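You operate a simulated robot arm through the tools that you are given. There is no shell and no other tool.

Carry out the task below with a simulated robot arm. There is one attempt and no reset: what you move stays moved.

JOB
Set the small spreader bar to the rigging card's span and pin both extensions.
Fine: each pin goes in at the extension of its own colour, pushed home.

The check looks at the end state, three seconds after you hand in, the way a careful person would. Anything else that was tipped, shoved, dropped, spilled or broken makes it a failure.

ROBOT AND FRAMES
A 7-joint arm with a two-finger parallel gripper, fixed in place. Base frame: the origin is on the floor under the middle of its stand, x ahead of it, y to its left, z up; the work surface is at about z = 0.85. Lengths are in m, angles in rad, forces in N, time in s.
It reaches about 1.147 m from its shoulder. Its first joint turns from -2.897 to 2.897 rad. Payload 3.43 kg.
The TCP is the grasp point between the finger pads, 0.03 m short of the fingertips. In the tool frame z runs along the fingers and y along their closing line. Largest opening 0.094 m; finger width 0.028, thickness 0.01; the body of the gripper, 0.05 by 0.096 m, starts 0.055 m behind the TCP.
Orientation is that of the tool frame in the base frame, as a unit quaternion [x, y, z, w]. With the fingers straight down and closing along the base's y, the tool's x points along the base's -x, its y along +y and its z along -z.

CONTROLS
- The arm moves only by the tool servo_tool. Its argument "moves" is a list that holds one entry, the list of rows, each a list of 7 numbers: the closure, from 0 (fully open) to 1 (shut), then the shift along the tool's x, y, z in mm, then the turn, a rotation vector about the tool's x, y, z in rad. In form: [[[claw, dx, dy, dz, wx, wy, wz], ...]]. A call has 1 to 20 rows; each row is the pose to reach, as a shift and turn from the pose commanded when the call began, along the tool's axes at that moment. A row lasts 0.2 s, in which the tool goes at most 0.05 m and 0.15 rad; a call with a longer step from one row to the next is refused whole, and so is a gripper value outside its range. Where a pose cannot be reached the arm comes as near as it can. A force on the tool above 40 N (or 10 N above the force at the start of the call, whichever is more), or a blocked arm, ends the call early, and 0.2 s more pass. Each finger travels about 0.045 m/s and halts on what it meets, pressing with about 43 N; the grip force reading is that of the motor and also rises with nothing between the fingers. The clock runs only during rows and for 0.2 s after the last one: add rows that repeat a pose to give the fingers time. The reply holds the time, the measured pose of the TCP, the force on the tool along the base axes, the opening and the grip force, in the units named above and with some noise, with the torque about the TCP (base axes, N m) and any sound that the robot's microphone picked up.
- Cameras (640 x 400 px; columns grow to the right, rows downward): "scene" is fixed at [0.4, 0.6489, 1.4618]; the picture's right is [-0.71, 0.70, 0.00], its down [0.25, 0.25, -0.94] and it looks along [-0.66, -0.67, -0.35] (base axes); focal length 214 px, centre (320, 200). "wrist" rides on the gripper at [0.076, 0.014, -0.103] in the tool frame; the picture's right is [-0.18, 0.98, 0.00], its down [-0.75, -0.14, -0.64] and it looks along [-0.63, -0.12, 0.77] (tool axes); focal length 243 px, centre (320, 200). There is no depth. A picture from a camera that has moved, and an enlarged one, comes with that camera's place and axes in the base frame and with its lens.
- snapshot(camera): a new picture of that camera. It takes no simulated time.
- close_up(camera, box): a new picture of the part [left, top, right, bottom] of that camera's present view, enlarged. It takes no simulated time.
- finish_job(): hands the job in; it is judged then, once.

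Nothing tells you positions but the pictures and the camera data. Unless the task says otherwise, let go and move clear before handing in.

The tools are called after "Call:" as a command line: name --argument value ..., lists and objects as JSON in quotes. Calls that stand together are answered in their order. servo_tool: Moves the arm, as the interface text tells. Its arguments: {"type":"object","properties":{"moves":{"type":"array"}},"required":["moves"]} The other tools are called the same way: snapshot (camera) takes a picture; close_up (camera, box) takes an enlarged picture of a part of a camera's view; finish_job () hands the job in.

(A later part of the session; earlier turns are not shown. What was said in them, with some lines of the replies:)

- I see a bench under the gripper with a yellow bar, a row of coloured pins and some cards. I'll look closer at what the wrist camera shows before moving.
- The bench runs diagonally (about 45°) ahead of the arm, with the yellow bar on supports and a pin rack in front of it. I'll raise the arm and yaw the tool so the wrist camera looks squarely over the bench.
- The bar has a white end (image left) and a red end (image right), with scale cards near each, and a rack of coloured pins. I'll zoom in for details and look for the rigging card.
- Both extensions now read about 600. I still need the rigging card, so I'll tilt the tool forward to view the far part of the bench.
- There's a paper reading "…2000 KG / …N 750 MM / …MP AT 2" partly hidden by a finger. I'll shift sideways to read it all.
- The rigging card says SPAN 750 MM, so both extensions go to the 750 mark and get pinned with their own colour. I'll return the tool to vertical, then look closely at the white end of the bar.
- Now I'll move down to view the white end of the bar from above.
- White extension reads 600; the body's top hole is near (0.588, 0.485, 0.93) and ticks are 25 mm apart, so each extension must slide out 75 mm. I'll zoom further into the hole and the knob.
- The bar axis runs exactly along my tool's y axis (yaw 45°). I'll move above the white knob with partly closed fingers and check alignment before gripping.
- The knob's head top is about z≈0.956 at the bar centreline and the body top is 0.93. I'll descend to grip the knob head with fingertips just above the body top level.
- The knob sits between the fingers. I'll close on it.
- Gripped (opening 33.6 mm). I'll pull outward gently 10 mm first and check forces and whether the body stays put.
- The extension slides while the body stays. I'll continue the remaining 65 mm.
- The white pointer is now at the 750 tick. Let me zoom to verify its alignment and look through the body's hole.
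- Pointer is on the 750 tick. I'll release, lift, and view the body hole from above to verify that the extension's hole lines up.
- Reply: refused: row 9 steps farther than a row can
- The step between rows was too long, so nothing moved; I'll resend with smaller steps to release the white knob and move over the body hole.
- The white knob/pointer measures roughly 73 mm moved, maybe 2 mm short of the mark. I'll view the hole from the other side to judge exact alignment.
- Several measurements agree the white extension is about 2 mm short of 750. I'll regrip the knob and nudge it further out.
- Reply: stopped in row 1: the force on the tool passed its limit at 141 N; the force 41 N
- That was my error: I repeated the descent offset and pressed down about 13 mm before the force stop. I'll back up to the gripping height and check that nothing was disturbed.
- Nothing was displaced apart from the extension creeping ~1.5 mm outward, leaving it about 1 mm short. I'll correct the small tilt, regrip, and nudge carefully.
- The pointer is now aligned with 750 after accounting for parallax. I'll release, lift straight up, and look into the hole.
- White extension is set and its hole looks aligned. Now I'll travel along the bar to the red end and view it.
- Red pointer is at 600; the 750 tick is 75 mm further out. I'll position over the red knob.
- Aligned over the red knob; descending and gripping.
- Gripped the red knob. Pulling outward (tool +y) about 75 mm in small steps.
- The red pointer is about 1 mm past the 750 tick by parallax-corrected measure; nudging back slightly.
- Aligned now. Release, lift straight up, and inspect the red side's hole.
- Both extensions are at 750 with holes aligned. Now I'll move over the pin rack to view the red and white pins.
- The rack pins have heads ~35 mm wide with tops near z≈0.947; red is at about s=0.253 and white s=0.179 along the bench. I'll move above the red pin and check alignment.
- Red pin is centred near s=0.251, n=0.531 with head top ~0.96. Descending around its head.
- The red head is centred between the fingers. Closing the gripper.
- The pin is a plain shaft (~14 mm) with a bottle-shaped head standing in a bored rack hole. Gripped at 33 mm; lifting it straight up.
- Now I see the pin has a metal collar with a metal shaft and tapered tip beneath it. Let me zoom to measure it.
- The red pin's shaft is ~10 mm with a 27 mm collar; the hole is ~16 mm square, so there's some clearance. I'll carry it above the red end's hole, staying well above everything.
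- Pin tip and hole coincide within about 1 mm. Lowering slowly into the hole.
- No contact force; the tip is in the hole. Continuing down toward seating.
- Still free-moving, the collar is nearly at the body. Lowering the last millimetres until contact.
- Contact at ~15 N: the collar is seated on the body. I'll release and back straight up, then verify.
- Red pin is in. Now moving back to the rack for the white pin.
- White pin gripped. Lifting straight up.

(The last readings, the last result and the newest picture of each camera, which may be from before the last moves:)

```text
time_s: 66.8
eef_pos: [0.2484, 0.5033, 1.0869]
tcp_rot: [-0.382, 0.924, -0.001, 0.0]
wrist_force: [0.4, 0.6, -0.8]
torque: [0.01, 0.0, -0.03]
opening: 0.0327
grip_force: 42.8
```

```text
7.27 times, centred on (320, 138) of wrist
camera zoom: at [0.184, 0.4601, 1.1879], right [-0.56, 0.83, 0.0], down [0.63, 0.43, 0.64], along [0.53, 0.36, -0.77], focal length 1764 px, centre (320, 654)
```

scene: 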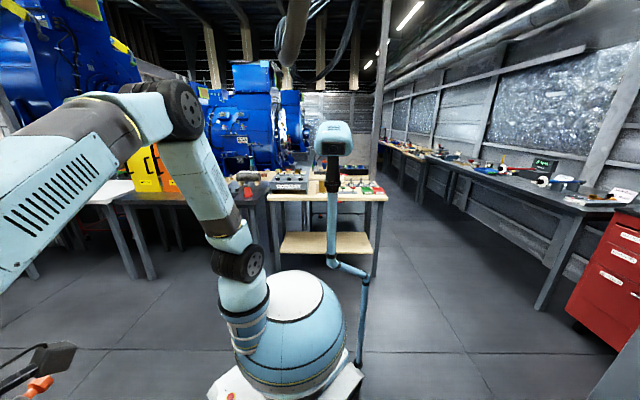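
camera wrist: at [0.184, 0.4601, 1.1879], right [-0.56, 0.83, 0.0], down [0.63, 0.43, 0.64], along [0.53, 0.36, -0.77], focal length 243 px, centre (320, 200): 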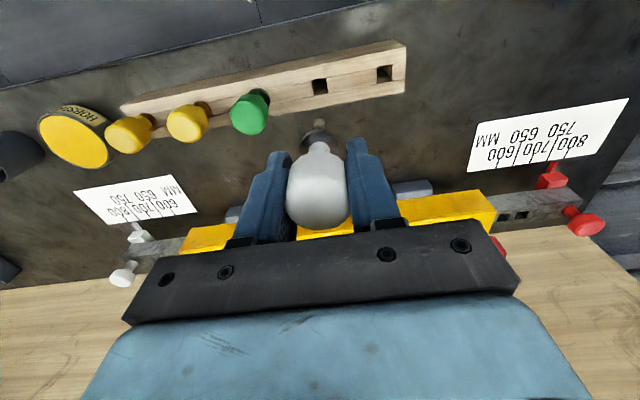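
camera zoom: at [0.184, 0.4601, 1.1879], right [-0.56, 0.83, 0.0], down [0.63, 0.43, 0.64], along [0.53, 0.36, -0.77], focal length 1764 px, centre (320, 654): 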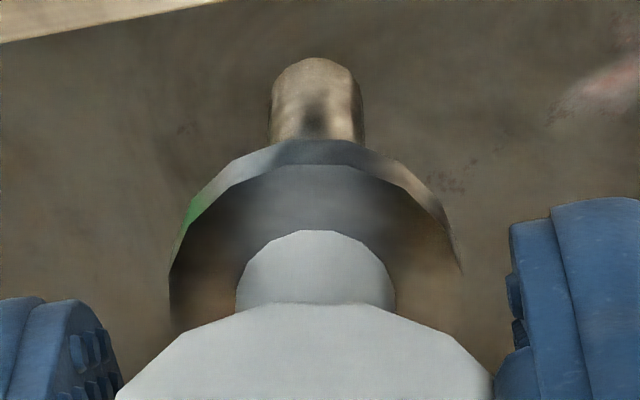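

White pin hangs straight and centred under the TCP. Carrying it over the white end's hole.

Call:
servo_tool --moves '[[[0.85, -25, -28, 0, 0, 0, 0], [0.85, -55, -61, 0, 0, 0, 0], [0.85, -85, -94, 0, 0, 0, 0], [0.85, -115, -127, 0, 0, 0, 0], [0.85, -145, -160, 0, 0, 0, 0], [0.85, -175, -193, 0, 0, 0, 0], [0.85, -203, -223, 0, 0, 0, 0], [0.85, -220, -242, 0, 0, 0, 0], [0.85, -229, -252, 0, 0, 0, 0], [0.85, -229, -252, 30, 0, 0, 0], [0.85, -229, -252, 50, 0, 0, 0], [0.85, -229, -252, 50, 0, 0, 0]]]'

Call:
snapshot --camera "wrist"

Call:
close_up --camera "wrist" --box '[270, 90, 370, 170]'

```text
time_s: 69.4
eef_pos: [0.5885, 0.4873, 1.0363]
tcp_rot: [-0.382, 0.924, -0.001, 0.001]
wrist_force: [-0.8, -0.6, -1.7]
torque: [0.04, 0.01, 0.0]
opening: 0.0324
grip_force: 42.8
```

```text
taken
camera wrist: at [0.5244, 0.4448, 1.1382], right [-0.57, 0.82, 0.0], down [0.63, 0.43, 0.64], along [0.53, 0.36, -0.77], focal length 243 px, centre (320, 200)
```

wrist: 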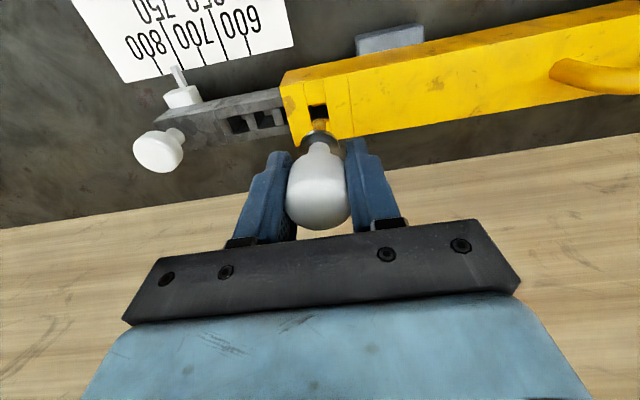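

```text
5.00 times, centred on (320, 130) of wrist
camera zoom: at [0.5244, 0.4448, 1.1382], right [-0.57, 0.82, 0.0], down [0.63, 0.43, 0.64], along [0.53, 0.36, -0.77], focal length 1213 px, centre (320, 550)
```

zoom: 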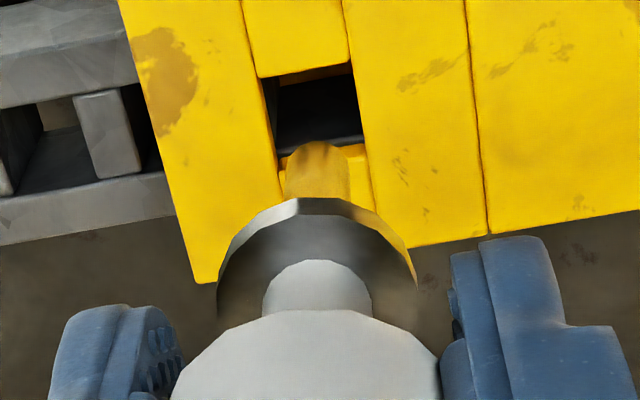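

Tip and hole coincide within about 1 mm. Lowering slowly.

Call:
servo_tool --moves '[[[0.85, 1, 0, 6, 0, 0, 0], [0.85, 1, 0, 12, 0, 0, 0], [0.85, 1, 0, 18, 0, 0, 0], [0.85, 1, 0, 24, 0, 0, 0], [0.85, 1, 0, 28, 0, 0, 0], [0.85, 1, 0, 28, 0, 0, 0]]]'

Call:
close_up --camera "wrist" --box '[250, 70, 390, 180]'

```text
time_s: 70.8
eef_pos: [0.5885, 0.486, 1.0064]
tcp_rot: [-0.383, 0.924, 0.0, 0.001]
wrist_force: [-0.6, -0.1, -0.4]
torque: [0.0, 0.01, 0.02]
opening: 0.0328
grip_force: 42.5
```

```text
3.64 times, centred on (320, 125) of wrist
camera zoom: at [0.5239, 0.4436, 1.1092], right [-0.56, 0.83, 0.0], down [0.63, 0.43, 0.64], along [0.53, 0.36, -0.77], focal length 882 px, centre (320, 473)
```

zoom: 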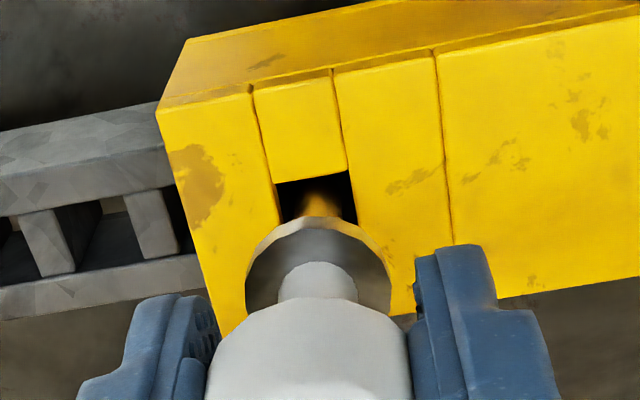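

The tip is in the hole with no contact force. Continuing down.

Call:
servo_tool --moves '[[[0.85, 0, 0, 4, 0, 0, 0], [0.85, 0, 0, 8, 0, 0, 0], [0.85, 0, 0, 12, 0, 0, 0], [0.85, 0, 0, 16, 0, 0, 0], [0.85, 0, 0, 20, 0, 0, 0], [0.85, 0, 0, 24, 0, 0, 0], [0.85, 0, 0, 28, 0, 0, 0], [0.85, 0, 0, 30, 0, 0, 0], [0.85, 0, 0, 30, 0, 0, 0]]]'

Call:
close_up --camera "wrist" --box '[250, 70, 390, 180]'

```text
time_s: 72.8
eef_pos: [0.5869, 0.486, 0.9768]
tcp_rot: [-0.383, 0.924, -0.001, 0.002]
wrist_force: [0.6, 0.2, -0.6]
torque: [0.0, 0.02, 0.01]
opening: 0.0329
grip_force: 43.2
```

```text
3.64 times, centred on (320, 125) of wrist
camera zoom: at [0.5232, 0.4435, 1.0786], right [-0.56, 0.83, 0.0], down [0.63, 0.43, 0.64], along [0.53, 0.36, -0.77], focal length 882 px, centre (320, 473)
```

zoom: 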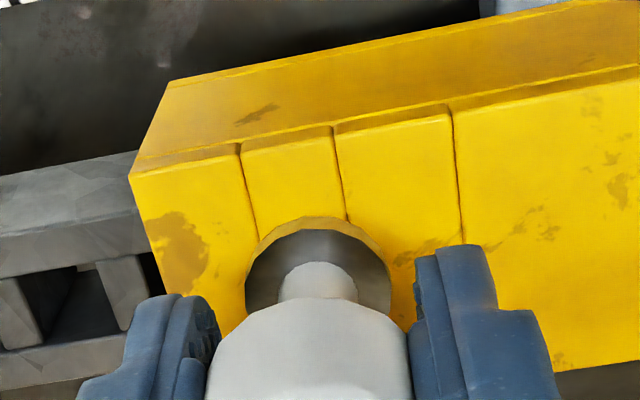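

Call:
servo_tool --moves '[[[0.85, 0, 0, 1, 0, 0, 0], [0.85, 0, 0, 2, 0, 0, 0], [0.85, 0, 0, 3, 0, 0, 0], [0.85, 0, 0, 4, 0, 0, 0], [0.85, 0, 0, 5, 0, 0, 0]]]'

Call:
close_up --camera "wrist" --box '[280, 110, 370, 180]'

```text
time_s: 74.0
eef_pos: [0.5891, 0.4855, 0.9739]
tcp_rot: [-0.383, 0.924, 0.0, 0.002]
wrist_force: [0.6, -0.4, 8.9]
torque: [-0.08, 0.02, 0.02]
opening: 0.0329
grip_force: 42.7
```

```text
5.71 times, centred on (325, 145) of wrist
camera zoom: at [0.5239, 0.4431, 1.0751], right [-0.56, 0.83, 0.0], down [0.63, 0.43, 0.64], along [0.53, 0.36, -0.76], focal length 1386 px, centre (291, 514)
```

zoom: 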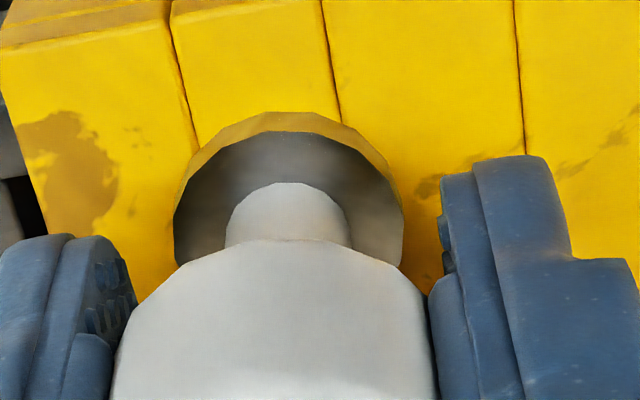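

Contact felt; pressing slightly more to make sure it's home, then releasing and lifting straight up.

Call:
servo_tool --moves '[[[0.85, 0, 0, 1, 0, 0, 0], [0.85, 0, 0, 2, 0, 0, 0]]]'

```text
time_s: 74.6
eef_pos: [0.5876, 0.4858, 0.9724]
tcp_rot: [-0.383, 0.924, 0.0, 0.003]
wrist_force: [1.0, -4.0, 36.6]
torque: [-0.37, 0.14, -0.04]
opening: 0.0327
grip_force: 43.2
```

Call:
servo_tool --moves '[[[0.85, 0, 0, -3, 0, 0, 0], [0.7, 0, 0, -4, 0, 0, 0], [0.6, 0, 0, -4, 0, 0, 0], [0.5, 0, 0, -4, 0, 0, 0], [0.4, 0, 0, -4, 0, 0, 0], [0.4, 0, 0, -4, 0, 0, 0], [0.4, 0, 0, -15, 0, 0, 0], [0.4, 0, 0, -40, 0, 0, 0], [0.4, 0, 0, -70, 0, 0, 0], [0.4, 20, 0, -110, 0, 0, 0], [0.4, 40, 0, -140, 0, 0, 0], [0.4, 40, 0, -140, 0, 0, 0]]]'

Call:
snapshot --camera "wrist"

Call:
close_up --camera "wrist" --box '[170, 20, 400, 180]'

```text
time_s: 77.2
eef_pos: [0.5595, 0.4589, 1.1123]
tcp_rot: [-0.383, 0.924, 0.0, 0.001]
wrist_force: [0.6, 0.9, -0.1]
torque: [-0.01, 0.01, 0.02]
opening: 0.0566
grip_force: 0.0
```

```text
taken
camera wrist: at [0.4955, 0.415, 1.2123], right [-0.56, 0.83, 0.0], down [0.63, 0.43, 0.64], along [0.53, 0.36, -0.77], focal length 243 px, centre (320, 200)
```

wrist: 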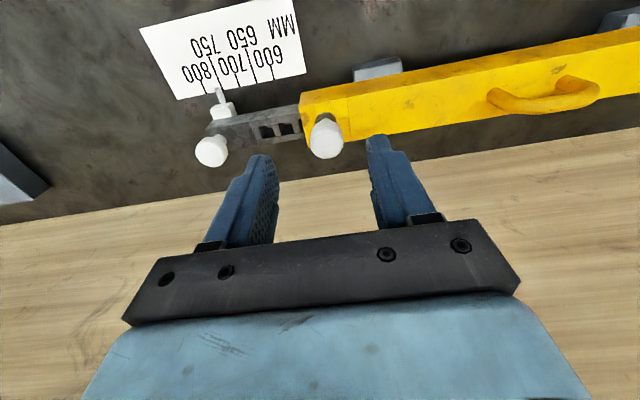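

```text
2.50 times, centred on (285, 100) of wrist
camera zoom: at [0.4955, 0.415, 1.2123], right [-0.56, 0.83, 0.0], down [0.63, 0.43, 0.64], along [0.53, 0.36, -0.77], focal length 606 px, centre (408, 450)
```

zoom: 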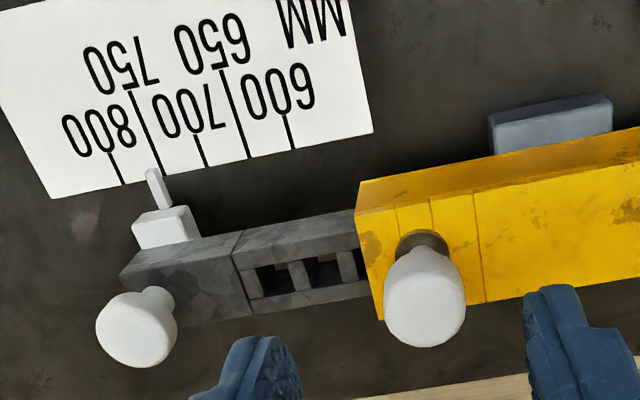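

Both pins are in. Let me verify the white pointer reading and the collar seating with closer views.

Call:
close_up --camera "wrist" --box '[195, 60, 275, 120]'

Call:
close_up --camera "wrist" --box '[290, 90, 370, 165]'

```text
6.67 times, centred on (235, 90) of wrist
camera zoom: at [0.4955, 0.415, 1.2123], right [-0.56, 0.83, 0.0], down [0.63, 0.43, 0.64], along [0.53, 0.36, -0.77], focal length 1618 px, centre (887, 933)
```

zoom: 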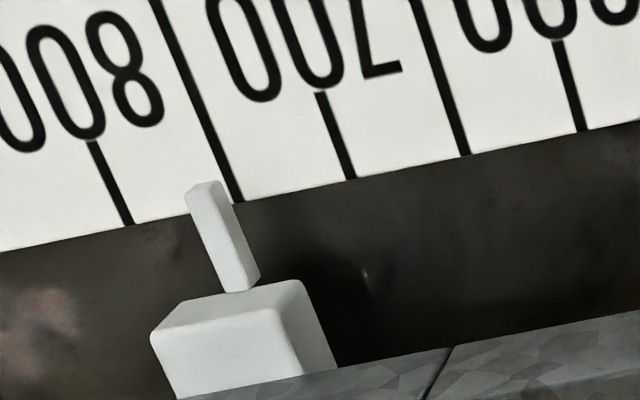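

```text
5.33 times, centred on (330, 128) of wrist
camera zoom: at [0.4955, 0.415, 1.2123], right [-0.56, 0.83, 0.0], down [0.63, 0.43, 0.64], along [0.53, 0.36, -0.77], focal length 1294 px, centre (267, 587)
```

zoom: 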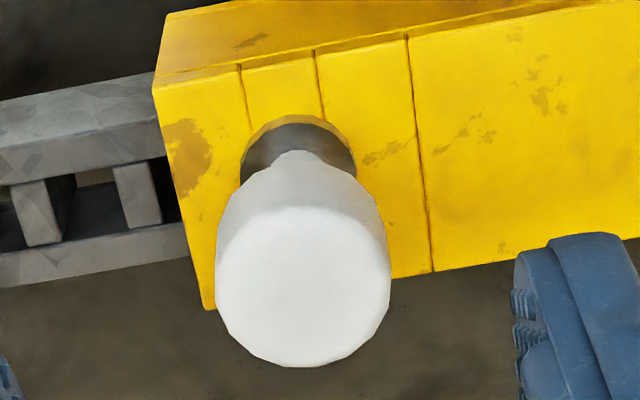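

White pointer works out within 0.5 mm of the 750 tick. I'll take a lower-angle look to confirm the collars are seated flush.

Call:
servo_tool --moves '[[[0.2, 35, 0, 0, 0, 0, 0], [0, 75, 0, 0, 0, -0.12, 0], [0, 115, 0, 0, 0, -0.25, 0], [0, 140, 0, 20, 0, -0.38, 0], [0, 140, 0, 40, 0, -0.5, 0], [0, 140, 0, 60, 0, -0.62, 0], [0, 140, 0, 60, 0, -0.62, 0]]]'

Call:
snapshot --camera "wrist"

```text
time_s: 78.8
eef_pos: [0.4612, 0.3583, 1.0496]
tcp_rot: [-0.365, 0.879, 0.117, 0.283]
wrist_force: [-0.2, 0.1, -0.7]
torque: [0.01, 0.0, -0.02]
opening: 0.094
grip_force: 0.1
```

```text
taken
camera wrist: at [0.3646, 0.2833, 1.0886], right [-0.59, 0.8, 0.11], down [0.27, 0.07, 0.96], along [0.76, 0.59, -0.25], focal length 243 px, centre (320, 200)
```

wrist: 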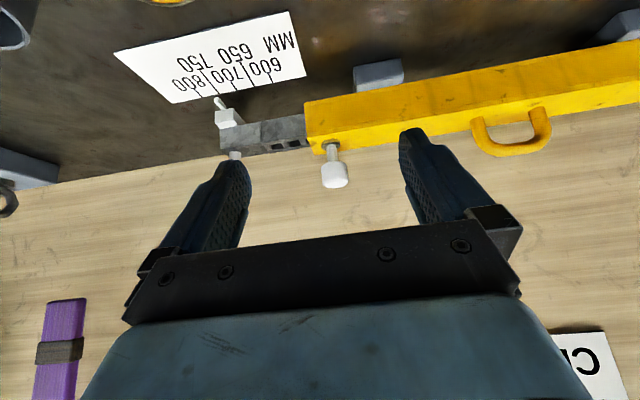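

Call:
close_up --camera "wrist" --box '[295, 110, 375, 195]'

Call:
close_up --camera "wrist" --box '[100, 0, 340, 160]'

```text
4.71 times, centred on (335, 152) of wrist
camera zoom: at [0.3646, 0.2833, 1.0886], right [-0.59, 0.8, 0.11], down [0.27, 0.07, 0.96], along [0.76, 0.59, -0.25], focal length 1142 px, centre (249, 424)
```

zoom: 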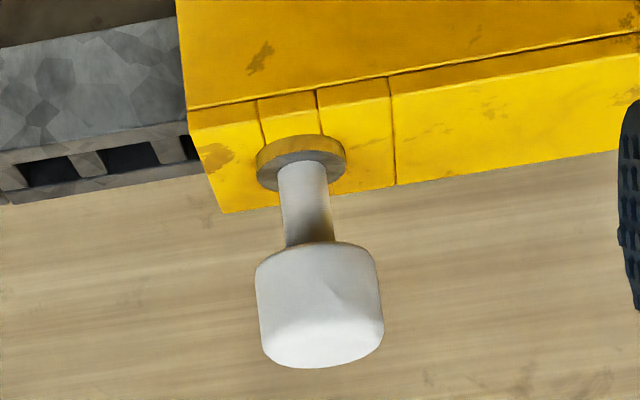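

```text
2.50 times, centred on (220, 80) of wrist
camera zoom: at [0.3646, 0.2833, 1.0886], right [-0.59, 0.8, 0.11], down [0.27, 0.07, 0.96], along [0.76, 0.59, -0.25], focal length 606 px, centre (570, 500)
```

zoom: 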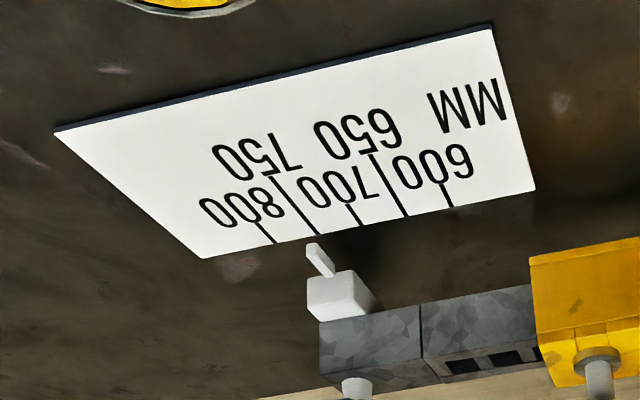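

White collar is flush on the body. Now the same low-angle check for red, sliding along the bar at this height.

Call:
servo_tool --moves '[[[0, 0, 35, 0, 0, 0, 0], [0, 0, 80, 0, 0, 0, 0], [0, 0, 125, 0, 0, 0, 0], [0, 0, 170, 0, 0, 0, 0], [0, 0, 215, 0, 0, 0, 0], [0, 0, 260, 0, 0, 0, 0], [0, 0, 305, 0, 0, 0, 0], [0, 0, 350, 0, 0, 0, 0], [0, 0, 395, 0, 0, 0, 0], [0, 0, 435, 0, 0, 0, 0], [0, 0, 435, 0, 0, 0, 0]]]'

Call:
snapshot --camera "wrist"

Call:
close_up --camera "wrist" --box '[280, 90, 400, 200]'

```text
time_s: 81.2
eef_pos: [0.151, 0.6653, 1.0508]
tcp_rot: [-0.365, 0.879, 0.116, 0.283]
wrist_force: [-0.6, -0.2, -0.1]
torque: [0.0, 0.0, 0.0]
opening: 0.0938
grip_force: 0.0
```

```text
taken
camera wrist: at [0.0541, 0.5902, 1.0888], right [-0.59, 0.8, 0.11], down [0.27, 0.07, 0.96], along [0.76, 0.59, -0.26], focal length 243 px, centre (320, 200)
```

wrist: 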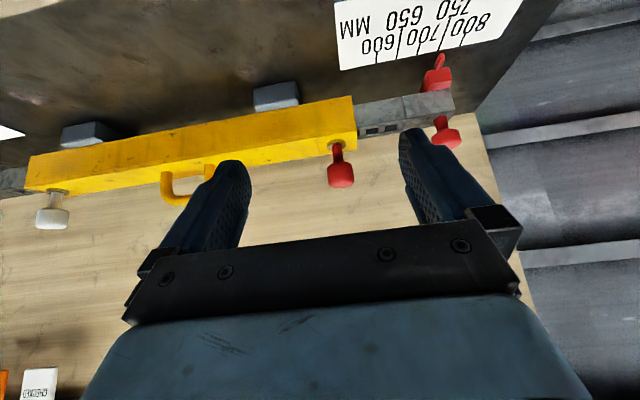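

```text
3.64 times, centred on (340, 145) of wrist
camera zoom: at [0.0541, 0.5902, 1.0888], right [-0.59, 0.8, 0.11], down [0.27, 0.07, 0.96], along [0.76, 0.59, -0.26], focal length 882 px, centre (247, 400)
```

zoom: 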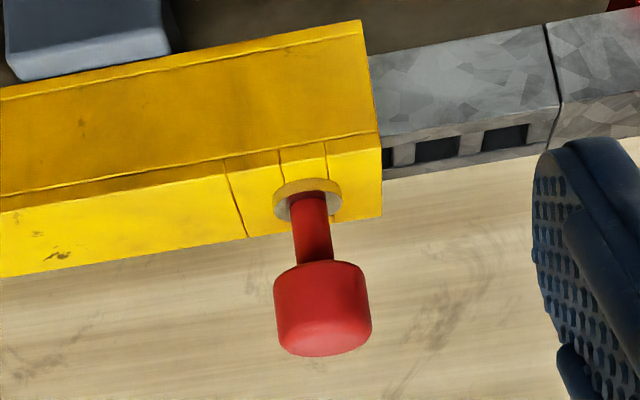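

Call:
close_up --camera "wrist" --box '[380, 20, 480, 100]'

Call:
close_up --camera "wrist" --box '[0, 100, 230, 250]'

```text
5.00 times, centred on (430, 60) of wrist
camera zoom: at [0.0541, 0.5902, 1.0888], right [-0.59, 0.8, 0.11], down [0.27, 0.07, 0.96], along [0.76, 0.59, -0.26], focal length 1213 px, centre (-230, 900)
```

zoom: 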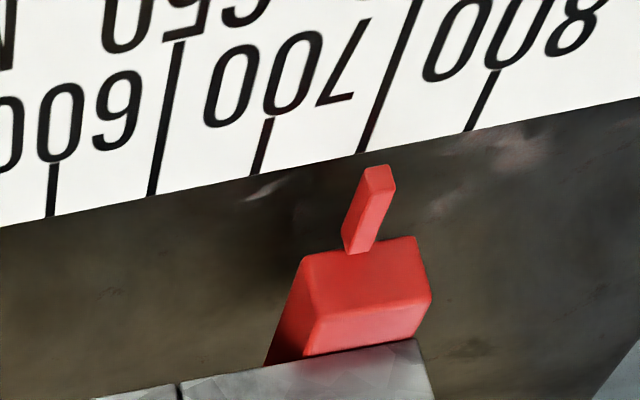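

```text
2.67 times, centred on (115, 175) of wrist
camera zoom: at [0.0541, 0.5902, 1.0888], right [-0.59, 0.8, 0.11], down [0.27, 0.07, 0.96], along [0.76, 0.59, -0.26], focal length 647 px, centre (867, 267)
```

zoom: 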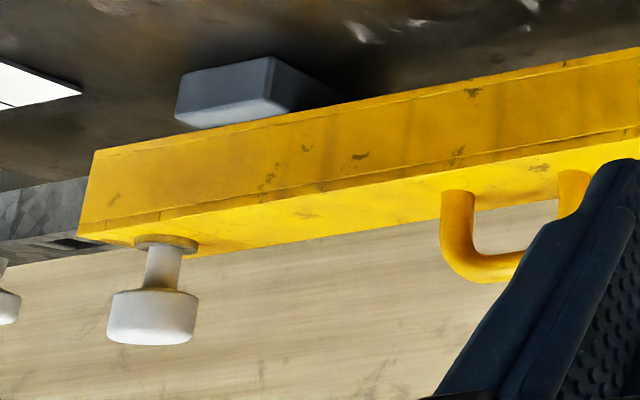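

Everything is seated: white and red pins home at their own colours, both pointers at 750. I'll raise the arm clear and take a last look.

Call:
servo_tool --moves '[[[0, -15, 0, -20, 0, 0.1, 0], [0, -29, 0, -41, 0, 0.22, 0], [0, -44, 0, -61, 0, 0.34, 0], [0, -58, 0, -81, 0, 0.46, 0], [0, -75, 0, -105, 0, 0.55, 0], [0, -87, 0, -122, 0, 0.62, 0], [0, -87, 0, -122, 0, 0.62, 0]]]'

Call:
servo_tool --moves '[[[0, 30, -30, -20, 0, 0, 0], [0, 60, -60, -40, 0, 0, 0], [0, 90, -90, -60, 0, 0, 0], [0, 120, -120, -80, 0, 0, 0], [0, 150, -150, -100, 0, 0, 0], [0, 180, -180, -110, 0, 0, 0], [0, 180, -180, -110, 0, 0, 0]]]'

Call:
snapshot --camera "wrist"

Call:
close_up --camera "wrist" --box '[150, 40, 600, 260]'

```text
time_s: 82.8
eef_pos: [0.1517, 0.6657, 1.2001]
tcp_rot: [-0.383, 0.924, -0.001, 0.0]
wrist_force: [-0.2, 0.1, -0.8]
torque: [0.0, 0.0, 0.01]
opening: 0.0939
grip_force: 0.1
```

```text
time_s: 84.4
eef_pos: [0.1515, 0.4124, 1.3079]
tcp_rot: [-0.383, 0.924, 0.0, 0.0]
wrist_force: [0.5, 0.0, -0.3]
torque: [0.03, 0.01, 0.01]
opening: 0.0941
grip_force: 0.1
```

```text
taken
camera wrist: at [0.0884, 0.3694, 1.4098], right [-0.56, 0.83, 0.0], down [0.63, 0.43, 0.64], along [0.53, 0.36, -0.77], focal length 243 px, centre (320, 200)
```

wrist: 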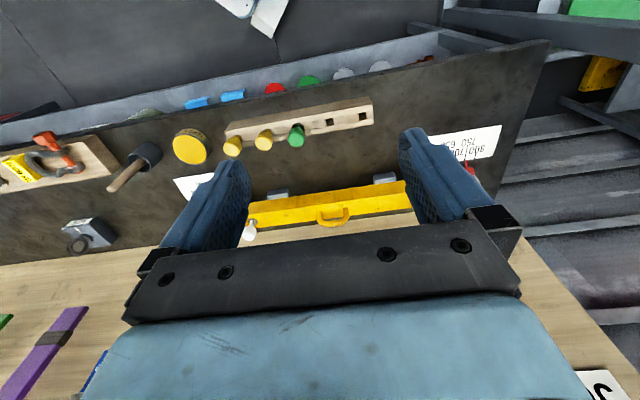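

```text
1.42 times, centred on (375, 150) of wrist
camera zoom: at [0.0884, 0.3694, 1.4098], right [-0.56, 0.83, 0.0], down [0.63, 0.43, 0.64], along [0.53, 0.36, -0.77], focal length 345 px, centre (242, 271)
```

zoom: 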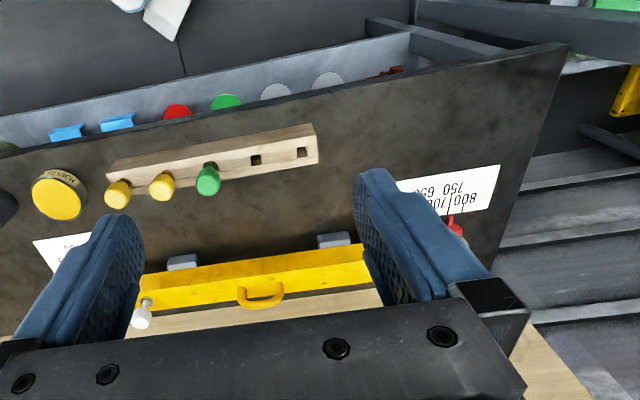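

The bar is set to 750 mm on both ends, with the white and red pins seated at their own colours. The other pins and items are undisturbed and the arm is clear. Handing in.

Call:
finish_job

```text
The job is handed in.
```

I set the spreader bar to the rigging card's 750 mm span and pinned both extensions, then handed the job in. No verdict has come back yet.

- **Span:** both pointers are on the 750 tick, within about half a millimetre as measured from the pictures.
- **Pins:** the white pin is at the white extension and the red pin at the red one. I lowered each until its collar touched the bar, and a low-angle view showed both collars flush on the body.
- **A slip along the way:** while regripping the white knob I repeated a downward move by mistake. The tool pressed about 13 mm down before the force stop (141 N). It only shifted the white extension about 1.5 mm, which I corrected before pinning. I saw no damage.

In the last pictures, the other pins and the items I could see on the bench were where they started. The gripper is open and clear of the bar.
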